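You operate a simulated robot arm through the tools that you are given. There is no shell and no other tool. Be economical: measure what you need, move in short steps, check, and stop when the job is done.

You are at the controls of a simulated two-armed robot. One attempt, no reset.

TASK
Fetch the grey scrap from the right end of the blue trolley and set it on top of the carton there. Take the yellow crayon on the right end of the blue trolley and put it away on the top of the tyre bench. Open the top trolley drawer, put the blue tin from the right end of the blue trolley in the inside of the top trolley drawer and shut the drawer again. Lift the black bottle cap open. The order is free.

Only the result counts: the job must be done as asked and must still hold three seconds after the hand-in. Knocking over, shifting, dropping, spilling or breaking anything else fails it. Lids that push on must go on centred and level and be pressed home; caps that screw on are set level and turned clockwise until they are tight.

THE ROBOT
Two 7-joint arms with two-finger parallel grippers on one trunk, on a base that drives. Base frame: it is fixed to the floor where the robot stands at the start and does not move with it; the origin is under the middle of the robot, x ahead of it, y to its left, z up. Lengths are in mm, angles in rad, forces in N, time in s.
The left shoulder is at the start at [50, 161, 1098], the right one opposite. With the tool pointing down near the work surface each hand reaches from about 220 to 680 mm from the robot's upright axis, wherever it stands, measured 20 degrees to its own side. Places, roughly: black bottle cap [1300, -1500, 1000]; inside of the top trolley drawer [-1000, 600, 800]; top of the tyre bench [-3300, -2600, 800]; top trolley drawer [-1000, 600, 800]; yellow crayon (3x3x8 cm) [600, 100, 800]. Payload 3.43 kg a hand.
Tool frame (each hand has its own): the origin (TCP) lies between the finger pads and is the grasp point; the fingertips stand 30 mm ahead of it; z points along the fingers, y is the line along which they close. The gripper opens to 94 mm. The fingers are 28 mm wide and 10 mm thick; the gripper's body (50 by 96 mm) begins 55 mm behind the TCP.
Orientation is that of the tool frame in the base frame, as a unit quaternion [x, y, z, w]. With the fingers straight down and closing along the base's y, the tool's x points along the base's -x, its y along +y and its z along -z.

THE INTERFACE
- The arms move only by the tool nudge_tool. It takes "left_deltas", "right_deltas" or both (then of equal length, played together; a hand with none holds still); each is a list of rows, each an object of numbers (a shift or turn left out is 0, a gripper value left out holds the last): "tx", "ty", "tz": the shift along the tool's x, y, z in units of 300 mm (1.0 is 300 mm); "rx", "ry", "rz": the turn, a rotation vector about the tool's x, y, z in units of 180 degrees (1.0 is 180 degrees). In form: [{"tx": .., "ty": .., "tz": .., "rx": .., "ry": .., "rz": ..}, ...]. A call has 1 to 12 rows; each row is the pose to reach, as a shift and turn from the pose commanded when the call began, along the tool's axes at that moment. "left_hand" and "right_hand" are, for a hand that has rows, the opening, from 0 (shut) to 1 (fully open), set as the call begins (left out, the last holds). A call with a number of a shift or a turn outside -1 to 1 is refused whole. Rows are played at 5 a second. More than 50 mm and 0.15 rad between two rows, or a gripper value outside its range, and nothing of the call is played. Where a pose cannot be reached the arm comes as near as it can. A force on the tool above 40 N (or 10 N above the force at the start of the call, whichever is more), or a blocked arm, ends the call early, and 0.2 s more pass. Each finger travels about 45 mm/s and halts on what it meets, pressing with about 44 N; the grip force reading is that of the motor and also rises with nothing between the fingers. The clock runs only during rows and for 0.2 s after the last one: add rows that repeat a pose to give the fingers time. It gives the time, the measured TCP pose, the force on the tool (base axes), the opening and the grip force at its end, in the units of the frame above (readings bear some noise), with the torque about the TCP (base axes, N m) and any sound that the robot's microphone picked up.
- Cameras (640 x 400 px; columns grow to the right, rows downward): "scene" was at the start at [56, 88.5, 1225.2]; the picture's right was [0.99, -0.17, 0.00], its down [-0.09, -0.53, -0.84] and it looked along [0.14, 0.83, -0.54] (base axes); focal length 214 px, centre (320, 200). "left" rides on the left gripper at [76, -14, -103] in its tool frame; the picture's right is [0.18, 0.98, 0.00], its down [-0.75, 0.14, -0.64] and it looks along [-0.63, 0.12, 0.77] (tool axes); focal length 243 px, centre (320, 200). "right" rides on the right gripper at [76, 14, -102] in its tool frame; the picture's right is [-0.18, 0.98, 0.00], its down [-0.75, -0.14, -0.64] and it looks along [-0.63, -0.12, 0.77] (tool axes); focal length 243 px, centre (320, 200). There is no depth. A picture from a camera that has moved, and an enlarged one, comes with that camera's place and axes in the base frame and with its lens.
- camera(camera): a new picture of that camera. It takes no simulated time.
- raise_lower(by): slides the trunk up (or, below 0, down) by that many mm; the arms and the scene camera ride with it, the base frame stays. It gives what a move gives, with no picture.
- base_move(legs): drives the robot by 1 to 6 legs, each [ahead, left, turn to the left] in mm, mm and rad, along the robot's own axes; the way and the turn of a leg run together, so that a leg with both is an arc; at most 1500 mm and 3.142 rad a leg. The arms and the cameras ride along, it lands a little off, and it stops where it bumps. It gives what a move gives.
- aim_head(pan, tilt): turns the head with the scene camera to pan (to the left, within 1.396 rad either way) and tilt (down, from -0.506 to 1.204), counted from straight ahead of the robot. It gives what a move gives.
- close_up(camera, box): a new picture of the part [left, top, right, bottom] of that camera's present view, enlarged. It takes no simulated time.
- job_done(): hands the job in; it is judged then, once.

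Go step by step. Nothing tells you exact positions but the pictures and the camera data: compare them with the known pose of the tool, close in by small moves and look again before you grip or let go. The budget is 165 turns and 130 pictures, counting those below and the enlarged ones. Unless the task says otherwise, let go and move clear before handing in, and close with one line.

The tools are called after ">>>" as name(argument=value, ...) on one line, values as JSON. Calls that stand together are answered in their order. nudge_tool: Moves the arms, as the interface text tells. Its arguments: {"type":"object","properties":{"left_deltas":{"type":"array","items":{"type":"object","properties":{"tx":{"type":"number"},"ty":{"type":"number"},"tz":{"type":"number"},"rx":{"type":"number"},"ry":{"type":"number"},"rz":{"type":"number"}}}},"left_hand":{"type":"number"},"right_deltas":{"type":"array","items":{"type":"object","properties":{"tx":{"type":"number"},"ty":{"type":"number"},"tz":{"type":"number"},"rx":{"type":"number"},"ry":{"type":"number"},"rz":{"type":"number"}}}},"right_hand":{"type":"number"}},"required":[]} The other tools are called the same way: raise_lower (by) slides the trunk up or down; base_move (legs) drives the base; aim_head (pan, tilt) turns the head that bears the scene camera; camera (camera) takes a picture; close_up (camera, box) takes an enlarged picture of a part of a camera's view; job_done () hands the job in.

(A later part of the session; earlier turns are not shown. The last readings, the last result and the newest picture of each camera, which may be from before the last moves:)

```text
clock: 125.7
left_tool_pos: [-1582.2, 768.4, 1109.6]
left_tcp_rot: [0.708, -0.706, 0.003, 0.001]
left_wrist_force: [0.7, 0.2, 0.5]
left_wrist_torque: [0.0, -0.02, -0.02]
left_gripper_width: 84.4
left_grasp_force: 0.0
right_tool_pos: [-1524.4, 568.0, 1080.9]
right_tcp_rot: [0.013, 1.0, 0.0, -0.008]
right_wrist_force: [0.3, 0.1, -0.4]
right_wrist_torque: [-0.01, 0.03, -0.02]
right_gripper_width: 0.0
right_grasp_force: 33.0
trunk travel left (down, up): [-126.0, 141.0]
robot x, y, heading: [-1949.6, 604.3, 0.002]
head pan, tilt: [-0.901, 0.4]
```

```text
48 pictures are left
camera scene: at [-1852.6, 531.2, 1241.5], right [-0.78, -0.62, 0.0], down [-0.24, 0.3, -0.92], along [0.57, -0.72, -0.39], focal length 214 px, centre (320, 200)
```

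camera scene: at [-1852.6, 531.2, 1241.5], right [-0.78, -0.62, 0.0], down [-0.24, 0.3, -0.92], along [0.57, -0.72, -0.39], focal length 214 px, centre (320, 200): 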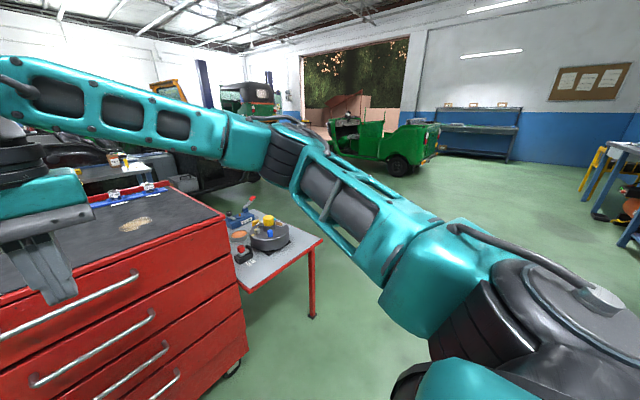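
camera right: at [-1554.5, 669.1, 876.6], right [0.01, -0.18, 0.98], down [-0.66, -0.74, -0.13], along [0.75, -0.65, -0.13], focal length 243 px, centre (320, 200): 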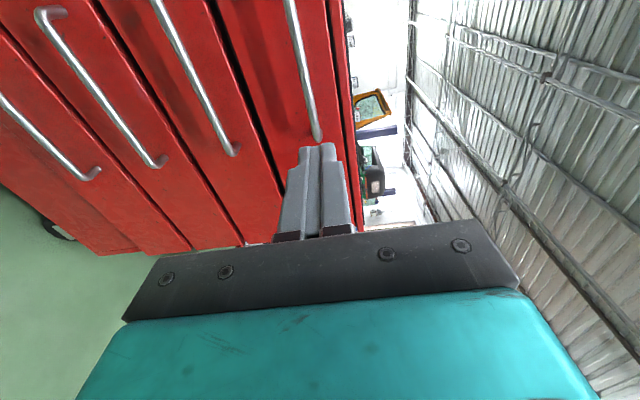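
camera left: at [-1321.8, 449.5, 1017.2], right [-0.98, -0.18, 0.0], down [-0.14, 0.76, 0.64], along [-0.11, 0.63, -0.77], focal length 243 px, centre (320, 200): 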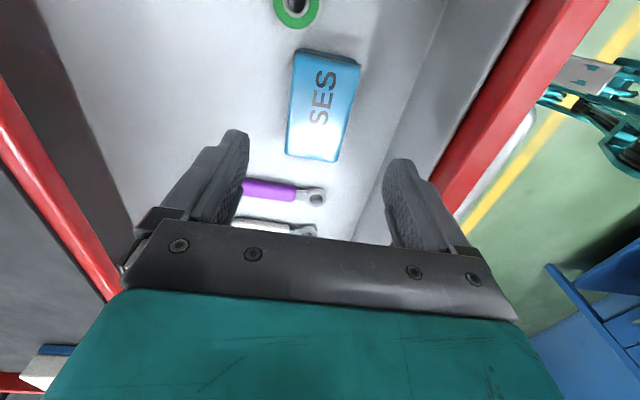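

Floor is clear. Driving back around to beside the blue trolley.

>>> base_move(legs=[[0, -1400, 0], [1500, 0, 0], [250, 0, 0], [0, 560, 0]])

>>> aim_head(pan=0.45, tilt=0.7)

>>> camera(camera="scene")

```text
clock: 143.9
left_tool_pos: [189.0, -56.7, 1109.9]
left_tcp_rot: [0.71, -0.705, 0.003, 0.0]
left_wrist_force: [0.1, -0.4, -0.1]
left_wrist_torque: [0.03, 0.01, -0.01]
left_gripper_width: 84.5
left_grasp_force: 0.1
right_tool_pos: [247.7, -258.7, 1080.5]
right_tcp_rot: [0.012, 1.0, 0.0, -0.008]
right_wrist_force: [-0.1, 0.4, 0.1]
right_wrist_torque: [-0.02, 0.03, 0.01]
right_gripper_width: 0.0
right_grasp_force: 33.4
trunk travel left (down, up): [-126.0, 141.0]
robot x, y, heading: [-180.5, -222.3, 0.006]
head pan, tilt: [-0.901, 0.4]
```

```text
clock: 145.4
left_tool_pos: [189.4, -56.7, 1110.9]
left_tcp_rot: [0.709, -0.705, 0.003, 0.001]
left_wrist_force: [0.9, 0.5, -0.3]
left_wrist_torque: [0.0, 0.0, 0.02]
left_gripper_width: 84.5
left_grasp_force: 0.1
right_tool_pos: [247.3, -258.1, 1080.4]
right_tcp_rot: [0.01, 1.0, 0.0, -0.008]
right_wrist_force: [-1.0, 0.2, -0.3]
right_wrist_torque: [0.03, 0.0, -0.01]
right_gripper_width: 0.0
right_grasp_force: 33.2
trunk travel left (down, up): [-126.0, 141.0]
robot x, y, heading: [-179.3, -223.7, 0.005]
head pan, tilt: [0.45, 0.7]
```

```text
47 pictures are left
camera scene: at [-62.0, -186.5, 1214.7], right [0.44, -0.9, 0.0], down [-0.58, -0.28, -0.77], along [0.69, 0.34, -0.64], focal length 214 px, centre (320, 200)
```

scene: 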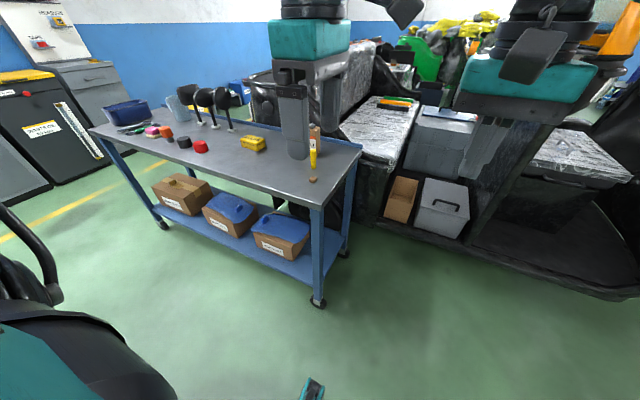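

>>> base_move(legs=[[310, -14, 0]])

>>> nudge_tool(left_deltas=[{"tx": -0.12, "ty": -0.03}, {"tx": -0.25, "ty": -0.06}, {"tx": -0.38, "ty": -0.1}, {"tx": -0.5, "ty": -0.14}, {"tx": -0.62, "ty": -0.18}, {"tx": -0.74, "ty": -0.21}, {"tx": -0.74, "ty": -0.21, "tz": 0.15}, {"tx": -0.74, "ty": -0.21, "tz": 0.3}, {"tx": -0.74, "ty": -0.21, "tz": 0.42}], left_hand=0.8)

>>> camera(camera="left")

>>> camera(camera="scene")

```text
clock: 147.5
left_tool_pos: [501.9, -71.2, 1110.1]
left_tcp_rot: [0.707, -0.707, 0.002, 0.001]
left_wrist_force: [-0.5, 0.1, 0.3]
left_wrist_torque: [-0.01, -0.02, -0.02]
left_gripper_width: 84.7
left_grasp_force: 0.0
right_tool_pos: [559.1, -274.0, 1080.5]
right_tcp_rot: [0.013, 1.0, 0.0, -0.009]
right_wrist_force: [-0.4, 0.1, 0.0]
right_wrist_torque: [0.02, 0.0, -0.02]
right_gripper_width: 0.0
right_grasp_force: 33.1
trunk travel left (down, up): [-126.0, 141.0]
robot x, y, heading: [131.5, -239.4, 0.003]
head pan, tilt: [0.45, 0.7]
```

```text
clock: 149.5
left_tool_pos: [565.1, 150.8, 983.5]
left_tcp_rot: [0.708, -0.706, 0.004, 0.0]
left_wrist_force: [0.4, 0.1, -1.0]
left_wrist_torque: [0.04, 0.04, 0.01]
left_gripper_width: 75.0
left_grasp_force: 0.1
right_tool_pos: [558.5, -272.5, 1080.5]
right_tcp_rot: [0.013, 1.0, 0.0, -0.008]
right_wrist_force: [-0.1, -0.3, -1.0]
right_wrist_torque: [-0.03, 0.0, -0.03]
right_gripper_width: 0.3
right_grasp_force: 32.8
trunk travel left (down, up): [-126.0, 141.0]
robot x, y, heading: [130.5, -233.1, 0.003]
head pan, tilt: [0.45, 0.7]
```

```text
46 pictures are left
camera left: at [578.4, 74.0, 1084.9], right [-0.98, -0.19, 0.0], down [-0.15, 0.76, 0.64], along [-0.12, 0.63, -0.77], focal length 243 px, centre (320, 200)
```

left: 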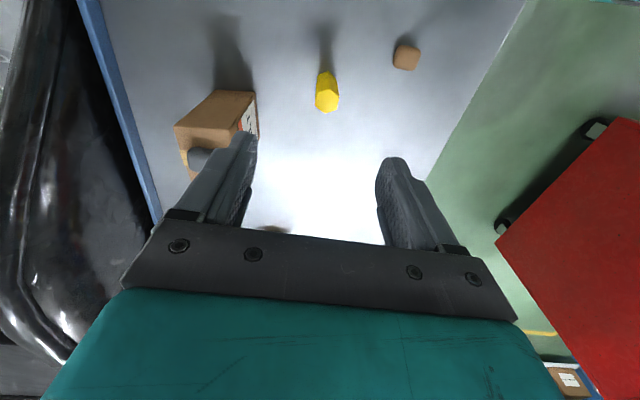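

```text
45 pictures are left
camera scene: at [249.8, -199.8, 1214.7], right [0.44, -0.9, 0.0], down [-0.58, -0.28, -0.76], along [0.69, 0.33, -0.64], focal length 214 px, centre (320, 200)
```

scene: 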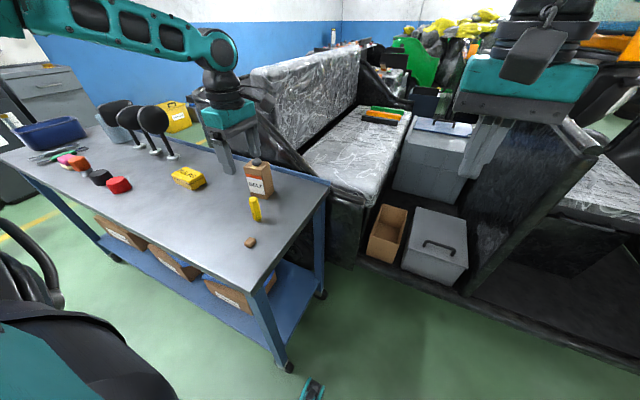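

Crayon ≈ (559, 140). Descending over it.

>>> nudge_tool(left_deltas=[{"tx": 0.037, "ty": 0.02}, {"tx": 0.037, "ty": 0.02, "tz": 0.1}, {"tx": 0.037, "ty": 0.02, "tz": 0.2}, {"tx": 0.037, "ty": 0.02, "tz": 0.26}], left_hand=0.7)

>>> camera(camera="left")

```text
clock: 150.5
left_tool_pos: [558.5, 138.5, 904.2]
left_tcp_rot: [0.708, -0.706, 0.004, 0.0]
left_wrist_force: [0.5, -0.5, -0.1]
left_wrist_torque: [0.0, 0.0, 0.05]
left_gripper_width: 65.7
left_grasp_force: 0.1
right_tool_pos: [559.1, -273.4, 1080.4]
right_tcp_rot: [0.013, 1.0, 0.0, -0.008]
right_wrist_force: [-1.1, 0.3, -0.8]
right_wrist_torque: [-0.03, 0.01, -0.02]
right_gripper_width: 0.0
right_grasp_force: 32.7
trunk travel left (down, up): [-126.0, 141.0]
robot x, y, heading: [134.0, -236.0, 0.001]
head pan, tilt: [0.45, 0.7]
```

```text
44 pictures are left
camera left: at [572.1, 62.3, 1006.5], right [-0.98, -0.19, 0.0], down [-0.15, 0.76, 0.64], along [-0.12, 0.63, -0.77], focal length 243 px, centre (320, 200)
```

left: 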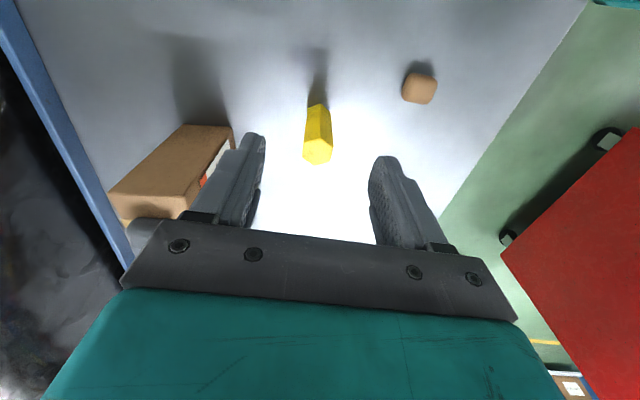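

>>> nudge_tool(left_deltas=[{"tx": -0.007, "tz": 0.1}, {"tx": -0.007, "tz": 0.18}, {"tx": -0.007, "tz": 0.233}])

>>> nudge_tool(left_deltas=[{}, {}, {}, {}, {}], left_hand=0.0)

>>> nudge_tool(left_deltas=[{"tz": -0.1}, {"tz": -0.2}, {"tz": -0.35}, {"tz": -0.5}, {"tz": -0.65}, {"tz": -0.8}])

>>> camera(camera="left")

>>> camera(camera="scene")

```text
clock: 151.3
left_tool_pos: [558.5, 141.5, 836.2]
left_tcp_rot: [0.708, -0.706, 0.003, 0.0]
left_wrist_force: [0.3, 0.0, 0.7]
left_wrist_torque: [0.01, 0.02, -0.01]
left_gripper_width: 65.8
left_grasp_force: 0.1
right_tool_pos: [557.5, -274.5, 1081.5]
right_tcp_rot: [0.013, 1.0, 0.0, -0.007]
right_wrist_force: [0.3, -0.8, 0.3]
right_wrist_torque: [0.0, 0.0, 0.0]
right_gripper_width: 0.0
right_grasp_force: 32.7
trunk travel left (down, up): [-126.0, 141.0]
robot x, y, heading: [132.4, -234.8, -0.005]
head pan, tilt: [0.45, 0.7]
```

```text
clock: 152.5
left_tool_pos: [556.8, 142.1, 834.7]
left_tcp_rot: [0.708, -0.706, 0.004, 0.0]
left_wrist_force: [-0.1, 0.5, 0.3]
left_wrist_torque: [0.03, 0.0, 0.01]
left_gripper_width: 22.6
left_grasp_force: 44.0
right_tool_pos: [558.4, -273.3, 1081.0]
right_tcp_rot: [0.014, 1.0, 0.001, -0.007]
right_wrist_force: [0.3, 0.0, 0.4]
right_wrist_torque: [0.02, -0.01, 0.01]
right_gripper_width: 0.1
right_grasp_force: 33.0
trunk travel left (down, up): [-126.0, 141.0]
robot x, y, heading: [132.0, -240.5, -0.0]
head pan, tilt: [0.45, 0.7]
```

```text
clock: 153.9
left_tool_pos: [558.2, 140.7, 1077.2]
left_tcp_rot: [0.708, -0.706, 0.003, 0.001]
left_wrist_force: [-0.1, -0.8, 0.1]
left_wrist_torque: [-0.03, 0.02, 0.01]
left_gripper_width: 22.6
left_grasp_force: 43.7
right_tool_pos: [559.0, -273.0, 1080.3]
right_tcp_rot: [0.013, 1.0, 0.0, -0.008]
right_wrist_force: [-0.6, -1.1, 0.7]
right_wrist_torque: [0.01, 0.02, 0.0]
right_gripper_width: 0.0
right_grasp_force: 33.2
trunk travel left (down, up): [-126.0, 141.0]
robot x, y, heading: [133.2, -239.6, -0.001]
head pan, tilt: [0.45, 0.7]
```

```text
43 pictures are left
camera left: at [571.4, 63.8, 1178.6], right [-0.98, -0.18, 0.0], down [-0.14, 0.76, 0.64], along [-0.12, 0.63, -0.77], focal length 243 px, centre (320, 200)
```

left: 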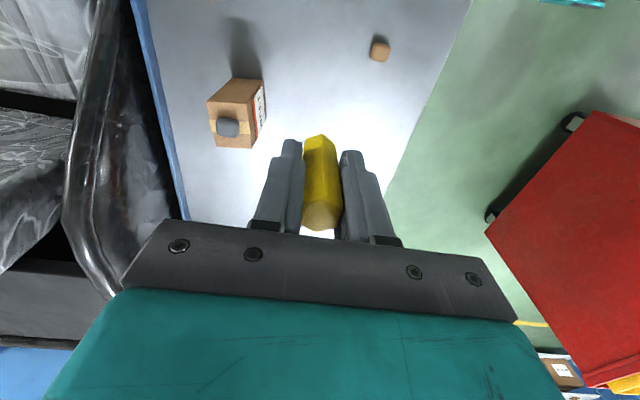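

```text
42 pictures are left
camera scene: at [249.4, -200.3, 1214.7], right [0.44, -0.9, 0.0], down [-0.58, -0.28, -0.77], along [0.69, 0.33, -0.64], focal length 214 px, centre (320, 200)
```

scene: 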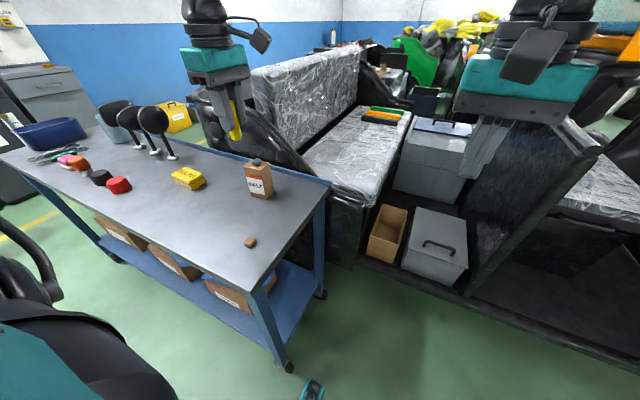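

Crayon held. Retracting, backing off, and looking toward the bottle cap at about (1300, -1500, 1000).

>>> nudge_tool(left_deltas=[{"tx": 0.12, "ty": 0.05}, {"tx": 0.25, "ty": 0.1}, {"tx": 0.38, "ty": 0.15}, {"tx": 0.5, "ty": 0.2}, {"tx": 0.6, "ty": 0.25}])

>>> base_move(legs=[[-250, 0, 0], [0, -500, 0]])

>>> aim_head(pan=-0.6, tilt=0.35)

>>> camera(camera="scene")

```text
clock: 155.1
left_tool_pos: [483.0, -38.5, 1075.3]
left_tcp_rot: [0.709, -0.706, 0.004, 0.001]
left_wrist_force: [0.1, 0.2, 0.0]
left_wrist_torque: [-0.01, 0.0, 0.02]
left_gripper_width: 22.8
left_grasp_force: 43.6
right_tool_pos: [558.2, -274.7, 1079.7]
right_tcp_rot: [0.013, 1.0, 0.0, -0.009]
right_wrist_force: [1.0, 0.5, -0.9]
right_wrist_torque: [0.0, -0.01, 0.02]
right_gripper_width: 0.0
right_grasp_force: 33.4
trunk travel left (down, up): [-126.0, 141.0]
robot x, y, heading: [134.5, -239.3, 0.003]
head pan, tilt: [0.45, 0.7]
```

```text
clock: 159.4
left_tool_pos: [230.4, -519.3, 1075.5]
left_tcp_rot: [-0.706, 0.708, -0.004, -0.001]
left_wrist_force: [0.4, -0.3, 0.0]
left_wrist_torque: [0.02, 0.0, 0.01]
left_gripper_width: 23.0
left_grasp_force: 43.9
right_tool_pos: [305.7, -757.0, 1079.3]
right_tcp_rot: [0.016, 1.0, 0.0, -0.007]
right_wrist_force: [-0.4, -0.4, 0.7]
right_wrist_torque: [-0.01, 0.03, 0.01]
right_gripper_width: 0.0
right_grasp_force: 33.2
trunk travel left (down, up): [-126.0, 141.0]
robot x, y, heading: [-121.8, -716.0, -0.005]
head pan, tilt: [0.45, 0.7]
```

```text
clock: 160.7
left_tool_pos: [230.3, -520.9, 1075.2]
left_tcp_rot: [-0.707, 0.707, -0.003, -0.001]
left_wrist_force: [0.0, 0.3, -0.4]
left_wrist_torque: [0.02, -0.01, 0.0]
left_gripper_width: 22.5
left_grasp_force: 44.6
right_tool_pos: [305.1, -757.2, 1081.0]
right_tcp_rot: [0.016, 1.0, 0.0, -0.008]
right_wrist_force: [-0.5, 0.0, -0.2]
right_wrist_torque: [-0.05, -0.04, 0.03]
right_gripper_width: 0.0
right_grasp_force: 32.8
trunk travel left (down, up): [-126.0, 141.0]
robot x, y, heading: [-120.2, -719.2, -0.003]
head pan, tilt: [-0.6, 0.351]
```

```text
41 pictures are left
camera scene: at [-3.3, -771.4, 1246.0], right [-0.57, -0.82, 0.0], down [-0.28, 0.2, -0.94], along [0.77, -0.53, -0.34], focal length 214 px, centre (320, 200)
```

scene: 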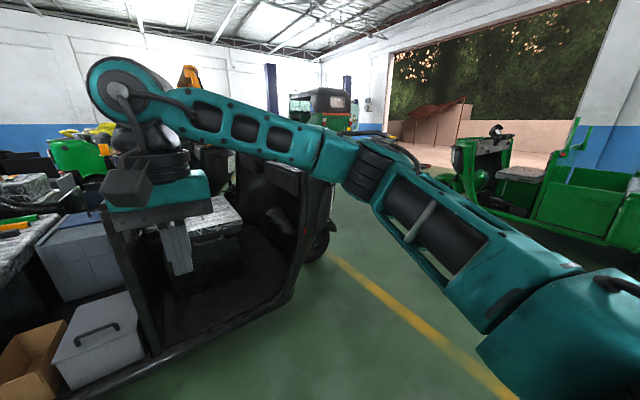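

The right arm blocks the view. Moving further to -y to look straight at that spot.

>>> base_move(legs=[[0, -750, 0]])

>>> aim_head(pan=0.0, tilt=0.35)

>>> camera(camera="scene")

```text
clock: 164.8
left_tool_pos: [229.9, -1266.3, 1075.4]
left_tcp_rot: [0.708, -0.707, 0.003, 0.001]
left_wrist_force: [0.1, 1.0, 0.8]
left_wrist_torque: [-0.01, 0.0, -0.03]
left_gripper_width: 22.9
left_grasp_force: 44.2
right_tool_pos: [306.0, -1501.3, 1078.7]
right_tcp_rot: [0.013, 1.0, 0.0, -0.008]
right_wrist_force: [0.0, -0.8, -0.2]
right_wrist_torque: [-0.03, 0.0, -0.02]
right_gripper_width: 0.0
right_grasp_force: 32.7
trunk travel left (down, up): [-126.0, 141.0]
robot x, y, heading: [-121.7, -1463.6, 0.0]
head pan, tilt: [-0.6, 0.351]
```

```text
clock: 165.8
left_tool_pos: [228.7, -1266.4, 1075.0]
left_tcp_rot: [0.708, -0.707, 0.004, 0.001]
left_wrist_force: [-0.4, 0.0, -0.7]
left_wrist_torque: [0.0, 0.01, 0.0]
left_gripper_width: 22.9
left_grasp_force: 44.1
right_tool_pos: [304.0, -1501.7, 1080.5]
right_tcp_rot: [0.014, 1.0, 0.0, -0.007]
right_wrist_force: [-0.3, -1.8, -0.4]
right_wrist_torque: [0.06, 0.0, 0.01]
right_gripper_width: 0.0
right_grasp_force: 32.7
trunk travel left (down, up): [-126.0, 141.0]
robot x, y, heading: [-124.0, -1464.1, 0.001]
head pan, tilt: [0.0, 0.351]
```

```text
40 pictures are left
camera scene: at [12.2, -1465.6, 1246.1], right [0.0, -1.0, 0.0], down [-0.34, 0.0, -0.94], along [0.94, 0.0, -0.34], focal length 214 px, centre (320, 200)
```

scene: 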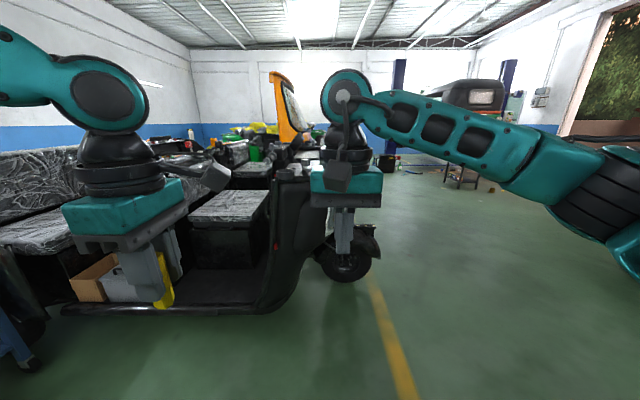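

The target lies behind the right gripper in this view. Moving the right hand aside.

>>> nudge_tool(right_deltas=[{"ty": -0.15}, {"ty": -0.3}, {"ty": -0.45}, {"ty": -0.6}])

>>> close_up(camera="scene", box=[220, 100, 420, 225])

```text
clock: 166.8
left_tool_pos: [230.5, -1267.2, 1075.4]
left_tcp_rot: [0.708, -0.706, 0.004, 0.0]
left_wrist_force: [-0.2, -0.6, -0.1]
left_wrist_torque: [-0.01, -0.01, 0.0]
left_gripper_width: 22.7
left_grasp_force: 43.9
right_tool_pos: [301.4, -1680.5, 1080.6]
right_tcp_rot: [0.012, 1.0, -0.001, -0.009]
right_wrist_force: [0.1, -0.2, -0.7]
right_wrist_torque: [0.02, 0.02, 0.0]
right_gripper_width: 0.0
right_grasp_force: 32.5
trunk travel left (down, up): [-126.0, 141.0]
robot x, y, heading: [-121.8, -1468.7, 0.002]
head pan, tilt: [0.0, 0.351]
```

```text
3.20 times, centred on (320, 162) of scene
camera zoom: at [12.0, -1466.1, 1246.1], right [0.0, -1.0, 0.0], down [-0.34, 0.0, -0.94], along [0.94, 0.0, -0.34], focal length 686 px, centre (320, 320)
```

zoom: 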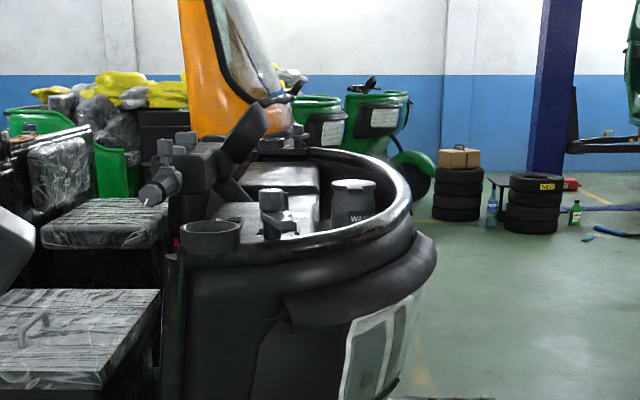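

I see a "WAS…" bottle with a dark lid in the vehicle's cowl at about (1300, -1520, 1050). Driving closer for a proper look.

>>> base_move(legs=[[600, 0, 0]])

>>> raise_lower(by=120)

>>> aim_head(pan=0.0, tilt=0.55)

>>> camera(camera="scene")

```text
clock: 170.2
left_tool_pos: [826.3, -1257.9, 1074.6]
left_tcp_rot: [0.712, -0.702, 0.003, 0.001]
left_wrist_force: [0.7, -0.4, 0.1]
left_wrist_torque: [0.0, 0.02, 0.03]
left_gripper_width: 22.7
left_grasp_force: 44.1
right_tool_pos: [903.0, -1671.0, 1080.2]
right_tcp_rot: [0.008, 1.0, 0.0, -0.008]
right_wrist_force: [0.3, 0.1, -1.0]
right_wrist_torque: [-0.01, 0.05, 0.0]
right_gripper_width: 0.2
right_grasp_force: 32.4
trunk travel left (down, up): [-126.0, 141.0]
robot x, y, heading: [472.7, -1461.9, 0.01]
head pan, tilt: [0.0, 0.351]
```

```text
clock: 171.7
left_tool_pos: [825.2, -1258.5, 1194.1]
left_tcp_rot: [0.711, -0.703, 0.003, 0.001]
left_wrist_force: [-0.6, -0.9, -0.9]
left_wrist_torque: [-0.01, -0.01, 0.0]
left_gripper_width: 22.5
left_grasp_force: 44.1
right_tool_pos: [901.7, -1670.3, 1200.8]
right_tcp_rot: [0.008, 1.0, 0.001, -0.008]
right_wrist_force: [0.4, -0.4, 0.8]
right_wrist_torque: [-0.01, 0.0, -0.02]
right_gripper_width: 0.0
right_grasp_force: 33.2
trunk travel left (down, up): [-246.0, 21.0]
robot x, y, heading: [476.2, -1463.4, 0.007]
head pan, tilt: [0.0, 0.351]
```

```text
clock: 172.4
left_tool_pos: [825.5, -1258.1, 1194.9]
left_tcp_rot: [0.712, -0.702, 0.004, 0.001]
left_wrist_force: [-0.3, 0.4, -0.4]
left_wrist_torque: [-0.01, 0.01, 0.03]
left_gripper_width: 22.6
left_grasp_force: 44.0
right_tool_pos: [902.9, -1670.9, 1200.6]
right_tcp_rot: [0.008, 1.0, 0.001, -0.008]
right_wrist_force: [0.6, -0.6, 0.4]
right_wrist_torque: [0.0, -0.02, 0.0]
right_gripper_width: 0.2
right_grasp_force: 33.0
trunk travel left (down, up): [-246.0, 21.0]
robot x, y, heading: [475.8, -1460.9, 0.014]
head pan, tilt: [0.0, 0.55]
```

```text
38 pictures are left
camera scene: at [607.6, -1460.3, 1347.9], right [0.01, -1.0, 0.0], down [-0.52, -0.01, -0.85], along [0.85, 0.01, -0.52], focal length 214 px, centre (320, 200)
```

scene: 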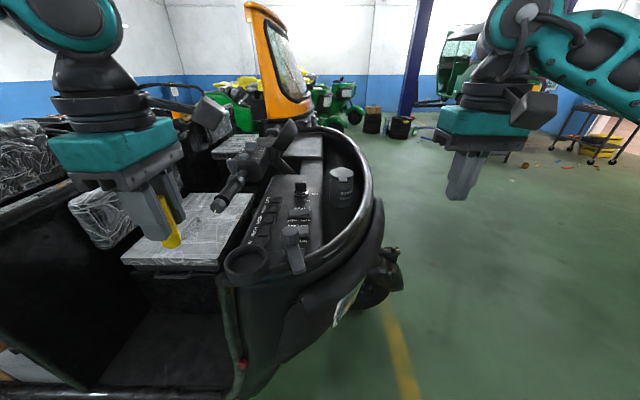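

>>> close_up(camera="scene", box=[210, 125, 390, 290])

>>> close_up(camera="scene", box=[310, 150, 374, 190])

```text
2.42 times, centred on (300, 208) of scene
camera zoom: at [607.6, -1460.3, 1347.9], right [0.01, -1.0, 0.0], down [-0.52, -0.01, -0.85], along [0.85, 0.01, -0.52], focal length 520 px, centre (368, 182)
```

zoom: 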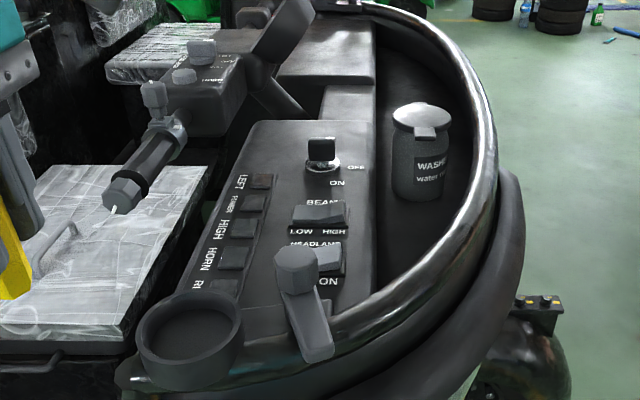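

```text
10.00 times, centred on (342, 170) of scene
camera zoom: at [607.6, -1460.3, 1347.9], right [0.01, -1.0, 0.0], down [-0.52, -0.01, -0.85], along [0.85, 0.01, -0.52], focal length 2145 px, centre (100, 500)
```

zoom: 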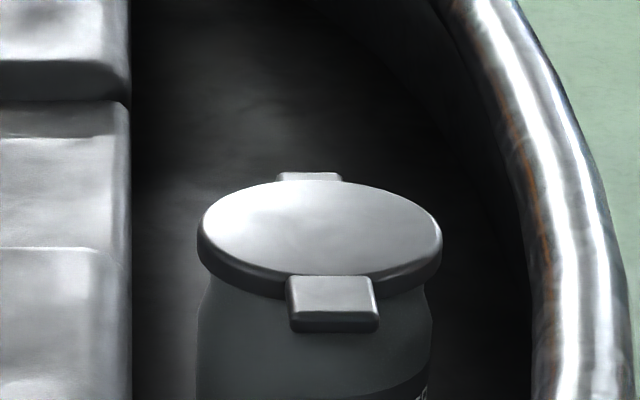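

The washer bottle's hinged cap is centred ≈ (1252, -1526, 1059): hinge at the back, lift tab toward me at x≈1205. The cowl rim stands in front, so I'll use a closed right gripper pitched 45°. First retract the left hand a bit and drive 100 closer.

>>> nudge_tool(left_deltas=[{"ty": 0.12}, {"ty": 0.24}, {"ty": 0.34}])

>>> base_move(legs=[[100, -15, -0.01]])

>>> nudge_tool(right_deltas=[{"tx": -0.04, "ty": 0.08, "tz": 0.0, "ry": -0.036}, {"tx": -0.09, "ty": 0.16, "tz": 0.03, "ry": -0.072}, {"tx": -0.14, "ty": 0.24, "tz": 0.07, "ry": -0.108}, {"tx": -0.19, "ty": 0.32, "tz": 0.11, "ry": -0.144}, {"tx": -0.24, "ty": 0.4, "tz": 0.15, "ry": -0.18}, {"tx": -0.28, "ty": 0.48, "tz": 0.19, "ry": -0.216}, {"tx": -0.3, "ty": 0.53, "tz": 0.22, "ry": -0.25}])

>>> camera(camera="right")

>>> camera(camera="scene")

```text
clock: 173.2
left_tool_pos: [723.8, -1260.4, 1193.5]
left_tcp_rot: [0.712, -0.702, 0.003, 0.001]
left_wrist_force: [-1.0, 0.2, -0.7]
left_wrist_torque: [-0.02, 0.0, 0.02]
left_gripper_width: 22.6
left_grasp_force: 43.9
right_tool_pos: [901.9, -1670.7, 1202.1]
right_tcp_rot: [0.008, 1.0, 0.0, -0.008]
right_wrist_force: [0.6, -0.6, -0.3]
right_wrist_torque: [0.03, 0.01, 0.02]
right_gripper_width: 0.1
right_grasp_force: 33.1
trunk travel left (down, up): [-246.0, 21.0]
robot x, y, heading: [474.5, -1463.9, 0.013]
head pan, tilt: [0.0, 0.55]
```

```text
clock: 174.3
left_tool_pos: [825.7, -1276.2, 1194.2]
left_tcp_rot: [0.708, -0.706, 0.003, 0.001]
left_wrist_force: [0.9, -0.2, -0.6]
left_wrist_torque: [-0.03, 0.02, -0.01]
left_gripper_width: 22.7
left_grasp_force: 43.5
right_tool_pos: [1002.0, -1688.9, 1201.0]
right_tcp_rot: [0.012, 1.0, 0.0, -0.009]
right_wrist_force: [0.0, 0.0, 0.6]
right_wrist_torque: [0.01, 0.04, 0.01]
right_gripper_width: 0.0
right_grasp_force: 32.7
trunk travel left (down, up): [-246.0, 21.0]
robot x, y, heading: [575.3, -1473.7, 0.008]
head pan, tilt: [0.0, 0.55]
```

```text
clock: 175.9
left_tool_pos: [824.7, -1278.0, 1193.2]
left_tcp_rot: [0.708, -0.706, 0.004, 0.001]
left_wrist_force: [-0.9, 0.1, -0.5]
left_wrist_torque: [-0.01, 0.0, 0.0]
left_gripper_width: 22.4
left_grasp_force: 43.6
right_tool_pos: [1092.2, -1533.0, 1134.5]
right_tcp_rot: [0.01, 0.927, -0.004, 0.376]
right_wrist_force: [-0.4, -0.1, 0.1]
right_wrist_torque: [0.01, 0.01, -0.01]
right_gripper_width: 0.0
right_grasp_force: 33.1
trunk travel left (down, up): [-246.0, 21.0]
robot x, y, heading: [576.2, -1477.7, 0.004]
head pan, tilt: [0.0, 0.55]
```

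```text
35 pictures are left
camera right: at [966.0, -1513.8, 1154.0], right [0.15, 0.98, 0.13], down [0.09, -0.14, 0.99], along [0.98, -0.14, -0.11], focal length 243 px, centre (320, 200)
```

right: 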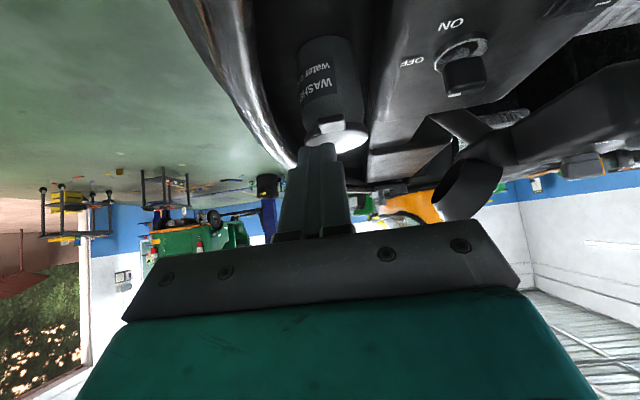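

```text
34 pictures are left
camera scene: at [707.1, -1475.6, 1347.8], right [0.0, -1.0, 0.0], down [-0.52, 0.0, -0.85], along [0.85, 0.0, -0.52], focal length 214 px, centre (320, 200)
```

scene: 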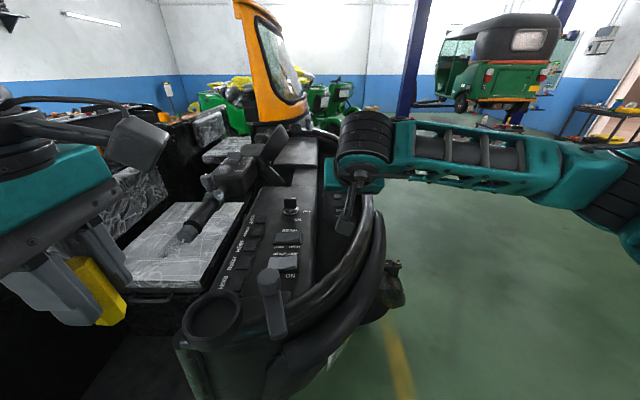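

>>> close_up(camera="right", box=[260, 30, 420, 190])

```text
2.50 times, centred on (340, 110) of right
camera zoom: at [966.0, -1513.8, 1154.0], right [0.15, 0.98, 0.13], down [0.09, -0.14, 0.99], along [0.98, -0.14, -0.11], focal length 606 px, centre (270, 425)
```

zoom: 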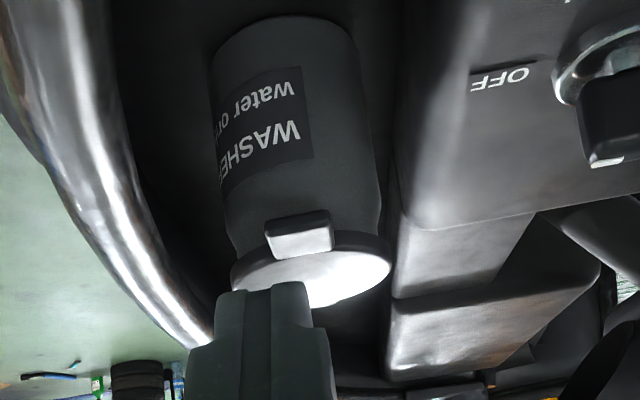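

The tab is at ≈ (1203, -1527), underside z≈1043. Bringing the fingertip down in front of and below it.

>>> nudge_tool(right_deltas=[{"tx": -0.053, "ty": 0.01, "tz": 0.108}, {"tx": -0.106, "ty": 0.02, "tz": 0.217}, {"tx": -0.02, "ty": 0.02, "tz": 0.306}])

>>> camera(camera="right")

>>> close_up(camera="scene", box=[290, 130, 410, 205])

```text
clock: 176.8
left_tool_pos: [824.7, -1276.6, 1195.1]
left_tcp_rot: [0.708, -0.706, 0.003, 0.001]
left_wrist_force: [0.1, 0.0, -0.8]
left_wrist_torque: [0.01, 0.01, 0.02]
left_gripper_width: 22.9
left_grasp_force: 44.0
right_tool_pos: [1160.7, -1529.0, 1071.5]
right_tcp_rot: [0.01, 0.927, -0.004, 0.376]
right_wrist_force: [0.0, 0.4, 0.2]
right_wrist_torque: [-0.01, -0.01, 0.0]
right_gripper_width: 0.1
right_grasp_force: 33.2
trunk travel left (down, up): [-246.0, 21.0]
robot x, y, heading: [579.5, -1478.2, 0.005]
head pan, tilt: [0.0, 0.55]
```

```text
32 pictures are left
camera right: at [1034.7, -1510.9, 1092.5], right [0.15, 0.98, 0.13], down [0.09, -0.14, 0.99], along [0.98, -0.14, -0.11], focal length 243 px, centre (320, 200)
```

right: 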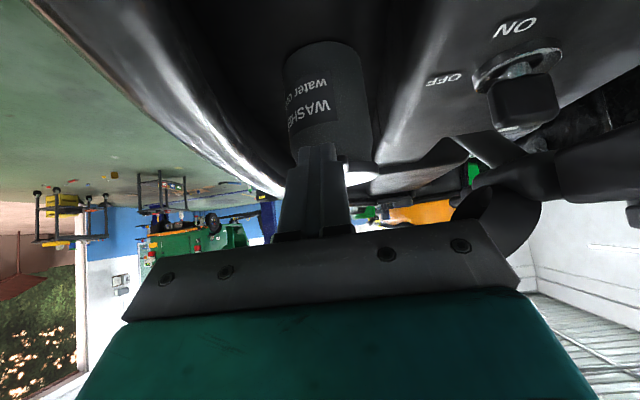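

```text
5.33 times, centred on (350, 168) of scene
camera zoom: at [707.2, -1475.9, 1347.8], right [0.0, -1.0, 0.0], down [-0.52, 0.0, -0.85], along [0.85, 0.0, -0.52], focal length 1144 px, centre (160, 373)
```

zoom: 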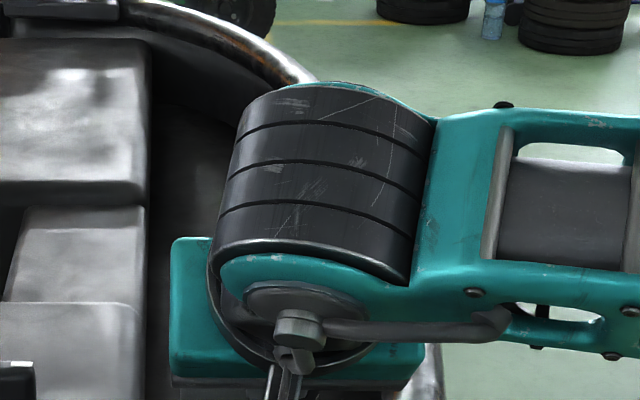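

Aligned with the bottle. Lowering below the tab level.

>>> nudge_tool(right_deltas=[{"tx": 0.042, "ty": 0.005, "tz": 0.043}, {"tx": 0.084, "ty": 0.01, "tz": 0.086}])

>>> close_up(camera="right", box=[240, 40, 420, 220])

```text
clock: 177.3
left_tool_pos: [825.3, -1276.5, 1193.3]
left_tcp_rot: [0.708, -0.706, 0.004, 0.001]
left_wrist_force: [0.1, 0.0, -0.3]
left_wrist_torque: [0.0, -0.02, 0.01]
left_gripper_width: 22.7
left_grasp_force: 43.9
right_tool_pos: [1160.1, -1527.1, 1035.9]
right_tcp_rot: [0.011, 0.927, -0.005, 0.375]
right_wrist_force: [0.5, 0.5, -0.1]
right_wrist_torque: [0.0, -0.01, 0.0]
right_gripper_width: 0.0
right_grasp_force: 33.1
trunk travel left (down, up): [-246.0, 21.0]
robot x, y, heading: [576.6, -1479.4, 0.002]
head pan, tilt: [0.0, 0.55]
```

```text
2.22 times, centred on (330, 130) of right
camera zoom: at [1035.4, -1508.2, 1055.8], right [0.16, 0.98, 0.13], down [0.09, -0.14, 0.99], along [0.98, -0.14, -0.11], focal length 539 px, centre (298, 356)
```

zoom: 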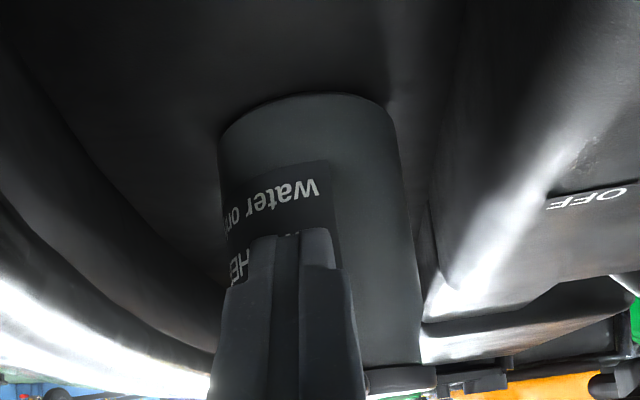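

Fingertip is in front of the bottle below the lid. Moving forward under the tab.

>>> nudge_tool(right_deltas=[{"tx": -0.018, "tz": 0.0175}, {"tx": -0.036, "tz": 0.035}])

>>> close_up(camera="right", box=[240, 40, 420, 220])

```text
clock: 177.9
left_tool_pos: [825.2, -1277.3, 1194.2]
left_tcp_rot: [0.708, -0.706, 0.004, 0.001]
left_wrist_force: [0.3, 1.2, -1.1]
left_wrist_torque: [-0.03, 0.01, 0.0]
left_gripper_width: 22.9
left_grasp_force: 43.7
right_tool_pos: [1175.4, -1526.7, 1036.1]
right_tcp_rot: [0.011, 0.927, -0.004, 0.375]
right_wrist_force: [-0.9, -0.6, 0.6]
right_wrist_torque: [0.0, 0.01, 0.02]
right_gripper_width: 0.0
right_grasp_force: 32.8
trunk travel left (down, up): [-246.0, 21.0]
robot x, y, heading: [574.9, -1479.0, 0.007]
head pan, tilt: [0.0, 0.55]
```

```text
2.22 times, centred on (330, 130) of right
camera zoom: at [1049.9, -1508.4, 1055.9], right [0.16, 0.98, 0.13], down [0.09, -0.14, 0.99], along [0.98, -0.14, -0.11], focal length 539 px, centre (298, 356)
```

zoom: 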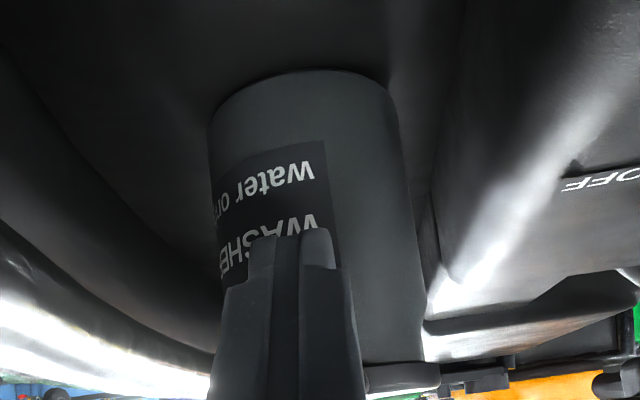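

>>> nudge_tool(right_deltas=[{"tx": -0.014, "tz": -0.014}, {"tx": -0.028, "tz": -0.029}, {"tx": -0.046, "tz": -0.045}])

>>> close_up(camera="right", box=[240, 40, 420, 220])

```text
clock: 178.8
left_tool_pos: [824.2, -1276.5, 1193.8]
left_tcp_rot: [0.708, -0.706, 0.004, 0.001]
left_wrist_force: [0.6, 0.5, -0.4]
left_wrist_torque: [0.01, 0.0, 0.02]
left_gripper_width: 22.9
left_grasp_force: 44.2
right_tool_pos: [1176.1, -1525.9, 1054.3]
right_tcp_rot: [0.011, 0.927, -0.005, 0.376]
right_wrist_force: [-0.2, 0.4, -0.7]
right_wrist_torque: [-0.05, 0.0, 0.01]
right_gripper_width: 0.0
right_grasp_force: 32.6
trunk travel left (down, up): [-246.0, 21.0]
robot x, y, heading: [576.0, -1476.6, 0.008]
head pan, tilt: [0.0, 0.55]
```

```text
2.22 times, centred on (330, 130) of right
camera zoom: at [1049.7, -1507.3, 1074.9], right [0.16, 0.98, 0.13], down [0.09, -0.14, 0.99], along [0.98, -0.14, -0.11], focal length 539 px, centre (298, 356)
```

zoom: 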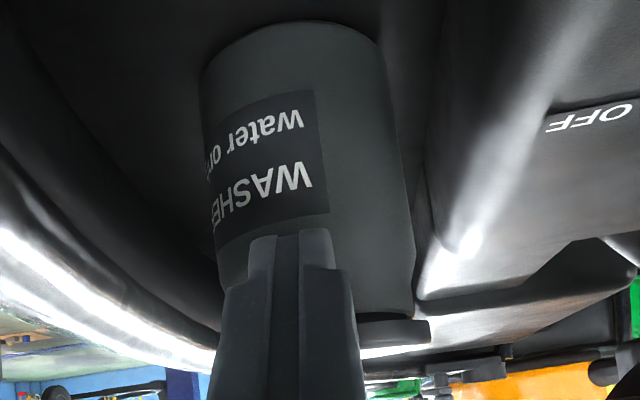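

No contact yet; I'll go down, 12 mm further forward, and look.

>>> nudge_tool(right_deltas=[{"tx": 0.033, "tz": 0.033}, {"tx": 0.018, "tz": 0.047}, {"tx": 0.004, "tz": 0.061}])

>>> close_up(camera="right", box=[260, 60, 400, 200])

```text
clock: 179.6
left_tool_pos: [823.9, -1277.4, 1194.1]
left_tcp_rot: [0.708, -0.706, 0.005, -0.001]
left_wrist_force: [-0.5, 0.4, -0.3]
left_wrist_torque: [0.01, -0.02, 0.02]
left_gripper_width: 22.6
left_grasp_force: 44.0
right_tool_pos: [1184.5, -1525.6, 1040.1]
right_tcp_rot: [0.011, 0.927, -0.005, 0.374]
right_wrist_force: [-8.8, 0.2, -0.7]
right_wrist_torque: [-0.04, -0.07, -0.04]
right_gripper_width: 0.1
right_grasp_force: 33.1
trunk travel left (down, up): [-246.0, 21.0]
robot x, y, heading: [575.6, -1476.7, 0.002]
head pan, tilt: [0.0, 0.55]
```

```text
2.86 times, centred on (330, 130) of right
camera zoom: at [1060.2, -1508.5, 1060.8], right [0.15, 0.98, 0.13], down [0.09, -0.14, 0.99], along [0.98, -0.14, -0.11], focal length 693 px, centre (291, 400)
```

zoom: 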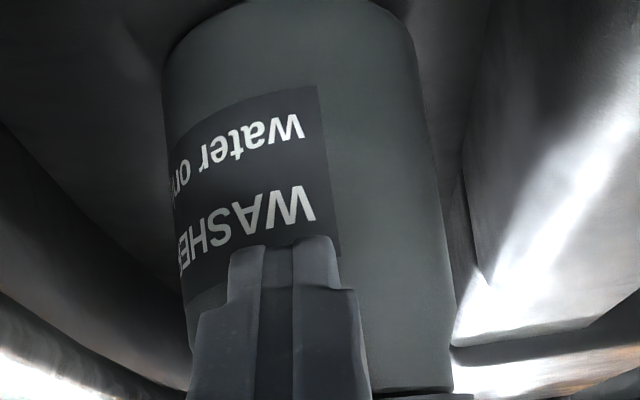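

The finger's top face met the tab front (≈1196, 1050). I'll drop 16 mm, so the finger gets under it, then lift along the lid's arc.

>>> nudge_tool(right_deltas=[{"tx": 0.027, "tz": 0.0}, {"tx": 0.054, "tz": 0.022}, {"tx": 0.054, "tz": 0.022}])

>>> nudge_tool(right_deltas=[{"tx": -0.018, "tz": -0.019}, {"tx": -0.037, "tz": -0.038}, {"tx": -0.053, "tz": -0.05}])

>>> close_up(camera="right", box=[260, 60, 400, 200])

```text
clock: 180.3
left_tool_pos: [825.5, -1277.4, 1193.4]
left_tcp_rot: [0.708, -0.706, 0.003, 0.002]
left_wrist_force: [0.7, 0.0, -1.1]
left_wrist_torque: [0.04, 0.02, 0.0]
left_gripper_width: 22.6
left_grasp_force: 44.0
right_tool_pos: [1181.0, -1525.7, 1024.6]
right_tcp_rot: [0.011, 0.927, -0.004, 0.376]
right_wrist_force: [0.2, -0.7, -0.2]
right_wrist_torque: [-0.01, 0.0, 0.0]
right_gripper_width: 0.0
right_grasp_force: 33.4
trunk travel left (down, up): [-246.0, 21.0]
robot x, y, heading: [575.4, -1474.3, 0.002]
head pan, tilt: [0.0, 0.55]
```

```text
clock: 181.2
left_tool_pos: [825.7, -1277.5, 1193.3]
left_tcp_rot: [0.708, -0.706, 0.004, 0.001]
left_wrist_force: [1.4, -0.6, -0.6]
left_wrist_torque: [0.03, -0.03, 0.0]
left_gripper_width: 22.7
left_grasp_force: 43.8
right_tool_pos: [1181.8, -1525.3, 1045.9]
right_tcp_rot: [0.011, 0.927, -0.005, 0.375]
right_wrist_force: [-0.7, 0.1, 0.8]
right_wrist_torque: [-0.03, 0.01, -0.02]
right_gripper_width: 0.0
right_grasp_force: 33.0
trunk travel left (down, up): [-246.0, 21.0]
robot x, y, heading: [576.1, -1480.2, 0.003]
head pan, tilt: [0.0, 0.55]
```

```text
2.86 times, centred on (330, 130) of right
camera zoom: at [1055.9, -1507.7, 1066.2], right [0.16, 0.98, 0.13], down [0.09, -0.14, 0.99], along [0.98, -0.14, -0.11], focal length 693 px, centre (291, 400)
```

zoom: 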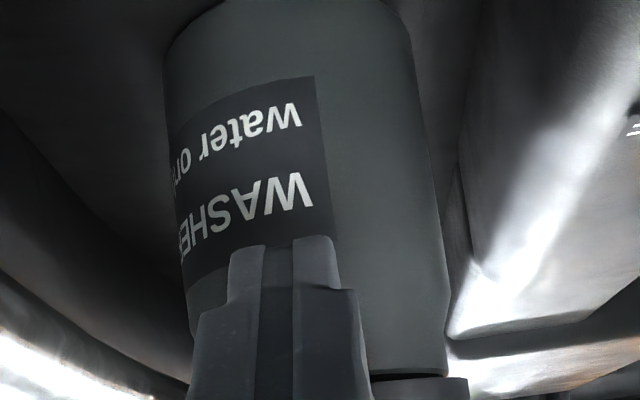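

Possibly starting to lift. Raising another 20 mm with a slight forward follow.

>>> nudge_tool(right_deltas=[{"tx": -0.02, "tz": -0.015}, {"tx": -0.042, "tz": -0.032}, {"tx": -0.062, "tz": -0.038}])

>>> close_up(camera="right", box=[260, 60, 400, 200])

```text
clock: 181.9
left_tool_pos: [825.8, -1276.7, 1193.9]
left_tcp_rot: [0.708, -0.706, 0.004, 0.001]
left_wrist_force: [-0.4, 0.3, -0.5]
left_wrist_torque: [0.0, 0.03, 0.02]
left_gripper_width: 22.7
left_grasp_force: 44.3
right_tool_pos: [1188.0, -1524.9, 1069.1]
right_tcp_rot: [0.012, 0.927, -0.006, 0.375]
right_wrist_force: [-0.3, -0.3, 0.7]
right_wrist_torque: [0.02, -0.01, -0.02]
right_gripper_width: 0.3
right_grasp_force: 32.8
trunk travel left (down, up): [-246.0, 21.0]
robot x, y, heading: [577.5, -1475.8, 0.004]
head pan, tilt: [0.0, 0.55]
```

```text
2.86 times, centred on (330, 130) of right
camera zoom: at [1062.1, -1507.5, 1088.3], right [0.16, 0.98, 0.13], down [0.09, -0.14, 0.99], along [0.98, -0.14, -0.11], focal length 693 px, centre (291, 400)
```

zoom: 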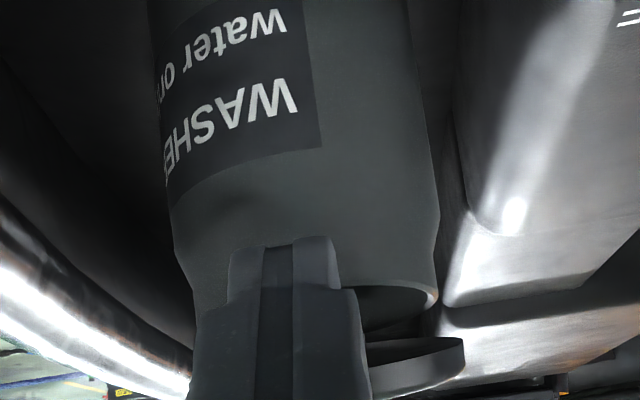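

The lid is lifting. Continuing along the arc.

>>> nudge_tool(right_deltas=[{"tx": -0.038, "tz": -0.011}, {"tx": -0.077, "tz": -0.022}, {"tx": -0.116, "tz": -0.025}, {"tx": -0.155, "tz": -0.026}, {"tx": -0.2, "tz": -0.014}, {"tx": -0.243, "tz": -0.001}])

>>> camera(camera="right")

```text
clock: 183.3
left_tool_pos: [824.8, -1277.3, 1192.8]
left_tcp_rot: [0.709, -0.705, 0.004, 0.001]
left_wrist_force: [-0.7, 0.4, -0.2]
left_wrist_torque: [0.03, -0.02, -0.02]
left_gripper_width: 22.6
left_grasp_force: 43.8
right_tool_pos: [1240.3, -1527.0, 1120.0]
right_tcp_rot: [0.011, 0.927, -0.005, 0.375]
right_wrist_force: [-0.3, -1.0, -0.4]
right_wrist_torque: [0.0, -0.03, 0.04]
right_gripper_width: 0.0
right_grasp_force: 33.8
trunk travel left (down, up): [-246.0, 21.0]
robot x, y, heading: [579.4, -1475.2, 0.004]
head pan, tilt: [0.0, 0.55]
```

```text
24 pictures are left
camera right: at [1114.0, -1508.8, 1139.5], right [0.16, 0.98, 0.13], down [0.09, -0.14, 0.99], along [0.98, -0.14, -0.11], focal length 243 px, centre (320, 200)
```

right: 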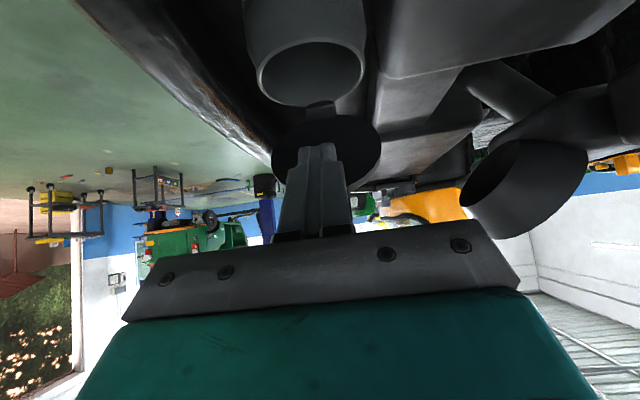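

The lid stands nearly upright. Pushing it a bit past vertical so that it stays open.

>>> nudge_tool(right_deltas=[{"tx": -0.035, "tz": 0.03}, {"tx": -0.07, "tz": 0.065}, {"tx": -0.1, "tz": 0.107}])

>>> camera(camera="right")

```text
clock: 184.2
left_tool_pos: [824.8, -1277.7, 1193.8]
left_tcp_rot: [0.709, -0.706, 0.003, 0.002]
left_wrist_force: [0.6, 0.4, -0.7]
left_wrist_torque: [0.03, -0.01, -0.02]
left_gripper_width: 22.3
left_grasp_force: 43.9
right_tool_pos: [1282.8, -1528.3, 1115.1]
right_tcp_rot: [0.011, 0.927, -0.005, 0.375]
right_wrist_force: [0.5, -0.7, -0.8]
right_wrist_torque: [0.0, 0.01, -0.03]
right_gripper_width: 0.0
right_grasp_force: 33.1
trunk travel left (down, up): [-246.0, 21.0]
robot x, y, heading: [575.8, -1473.9, 0.004]
head pan, tilt: [0.0, 0.55]
```

```text
23 pictures are left
camera right: at [1157.9, -1510.6, 1136.0], right [0.16, 0.98, 0.13], down [0.09, -0.14, 0.99], along [0.98, -0.14, -0.11], focal length 243 px, centre (320, 200)
```

right: 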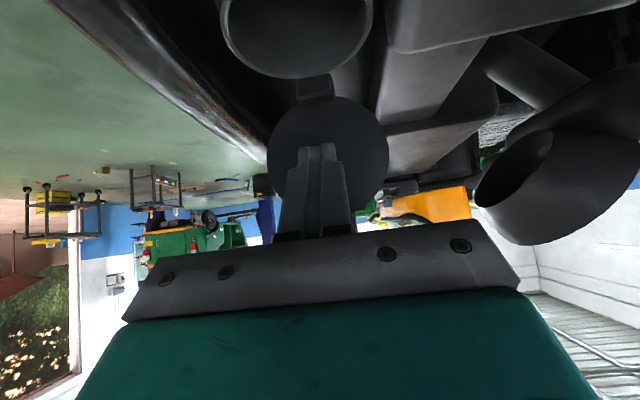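

>>> nudge_tool(right_deltas=[{"tx": 0.082, "tz": -0.126}, {"tx": 0.11, "tz": -0.24}, {"tx": 0.14, "tz": -0.36}, {"tx": 0.167, "tz": -0.464}])

>>> camera(camera="right")

```text
clock: 185.2
left_tool_pos: [825.4, -1277.1, 1192.6]
left_tcp_rot: [0.708, -0.706, 0.003, 0.002]
left_wrist_force: [-0.4, -0.8, -1.2]
left_wrist_torque: [0.02, 0.02, 0.0]
left_gripper_width: 22.4
left_grasp_force: 43.3
right_tool_pos: [1149.7, -1527.0, 1180.6]
right_tcp_rot: [0.011, 0.927, -0.004, 0.375]
right_wrist_force: [-0.4, 0.3, 0.3]
right_wrist_torque: [0.01, -0.04, 0.02]
right_gripper_width: 0.0
right_grasp_force: 33.4
trunk travel left (down, up): [-246.0, 21.0]
robot x, y, heading: [579.2, -1477.8, 0.008]
head pan, tilt: [0.0, 0.55]
```

```text
22 pictures are left
camera right: at [1024.5, -1508.7, 1200.8], right [0.16, 0.98, 0.13], down [0.09, -0.14, 0.99], along [0.98, -0.14, -0.11], focal length 243 px, centre (320, 200)
```

right: 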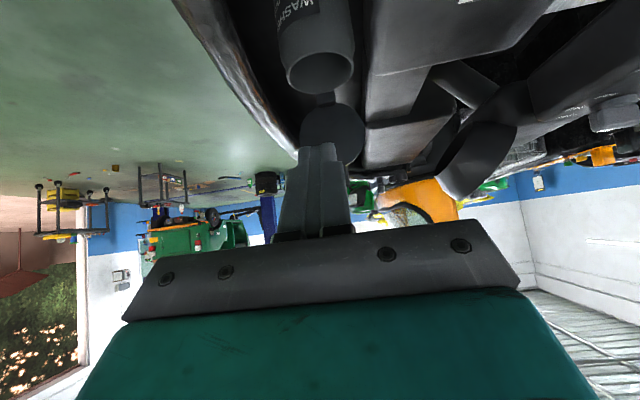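

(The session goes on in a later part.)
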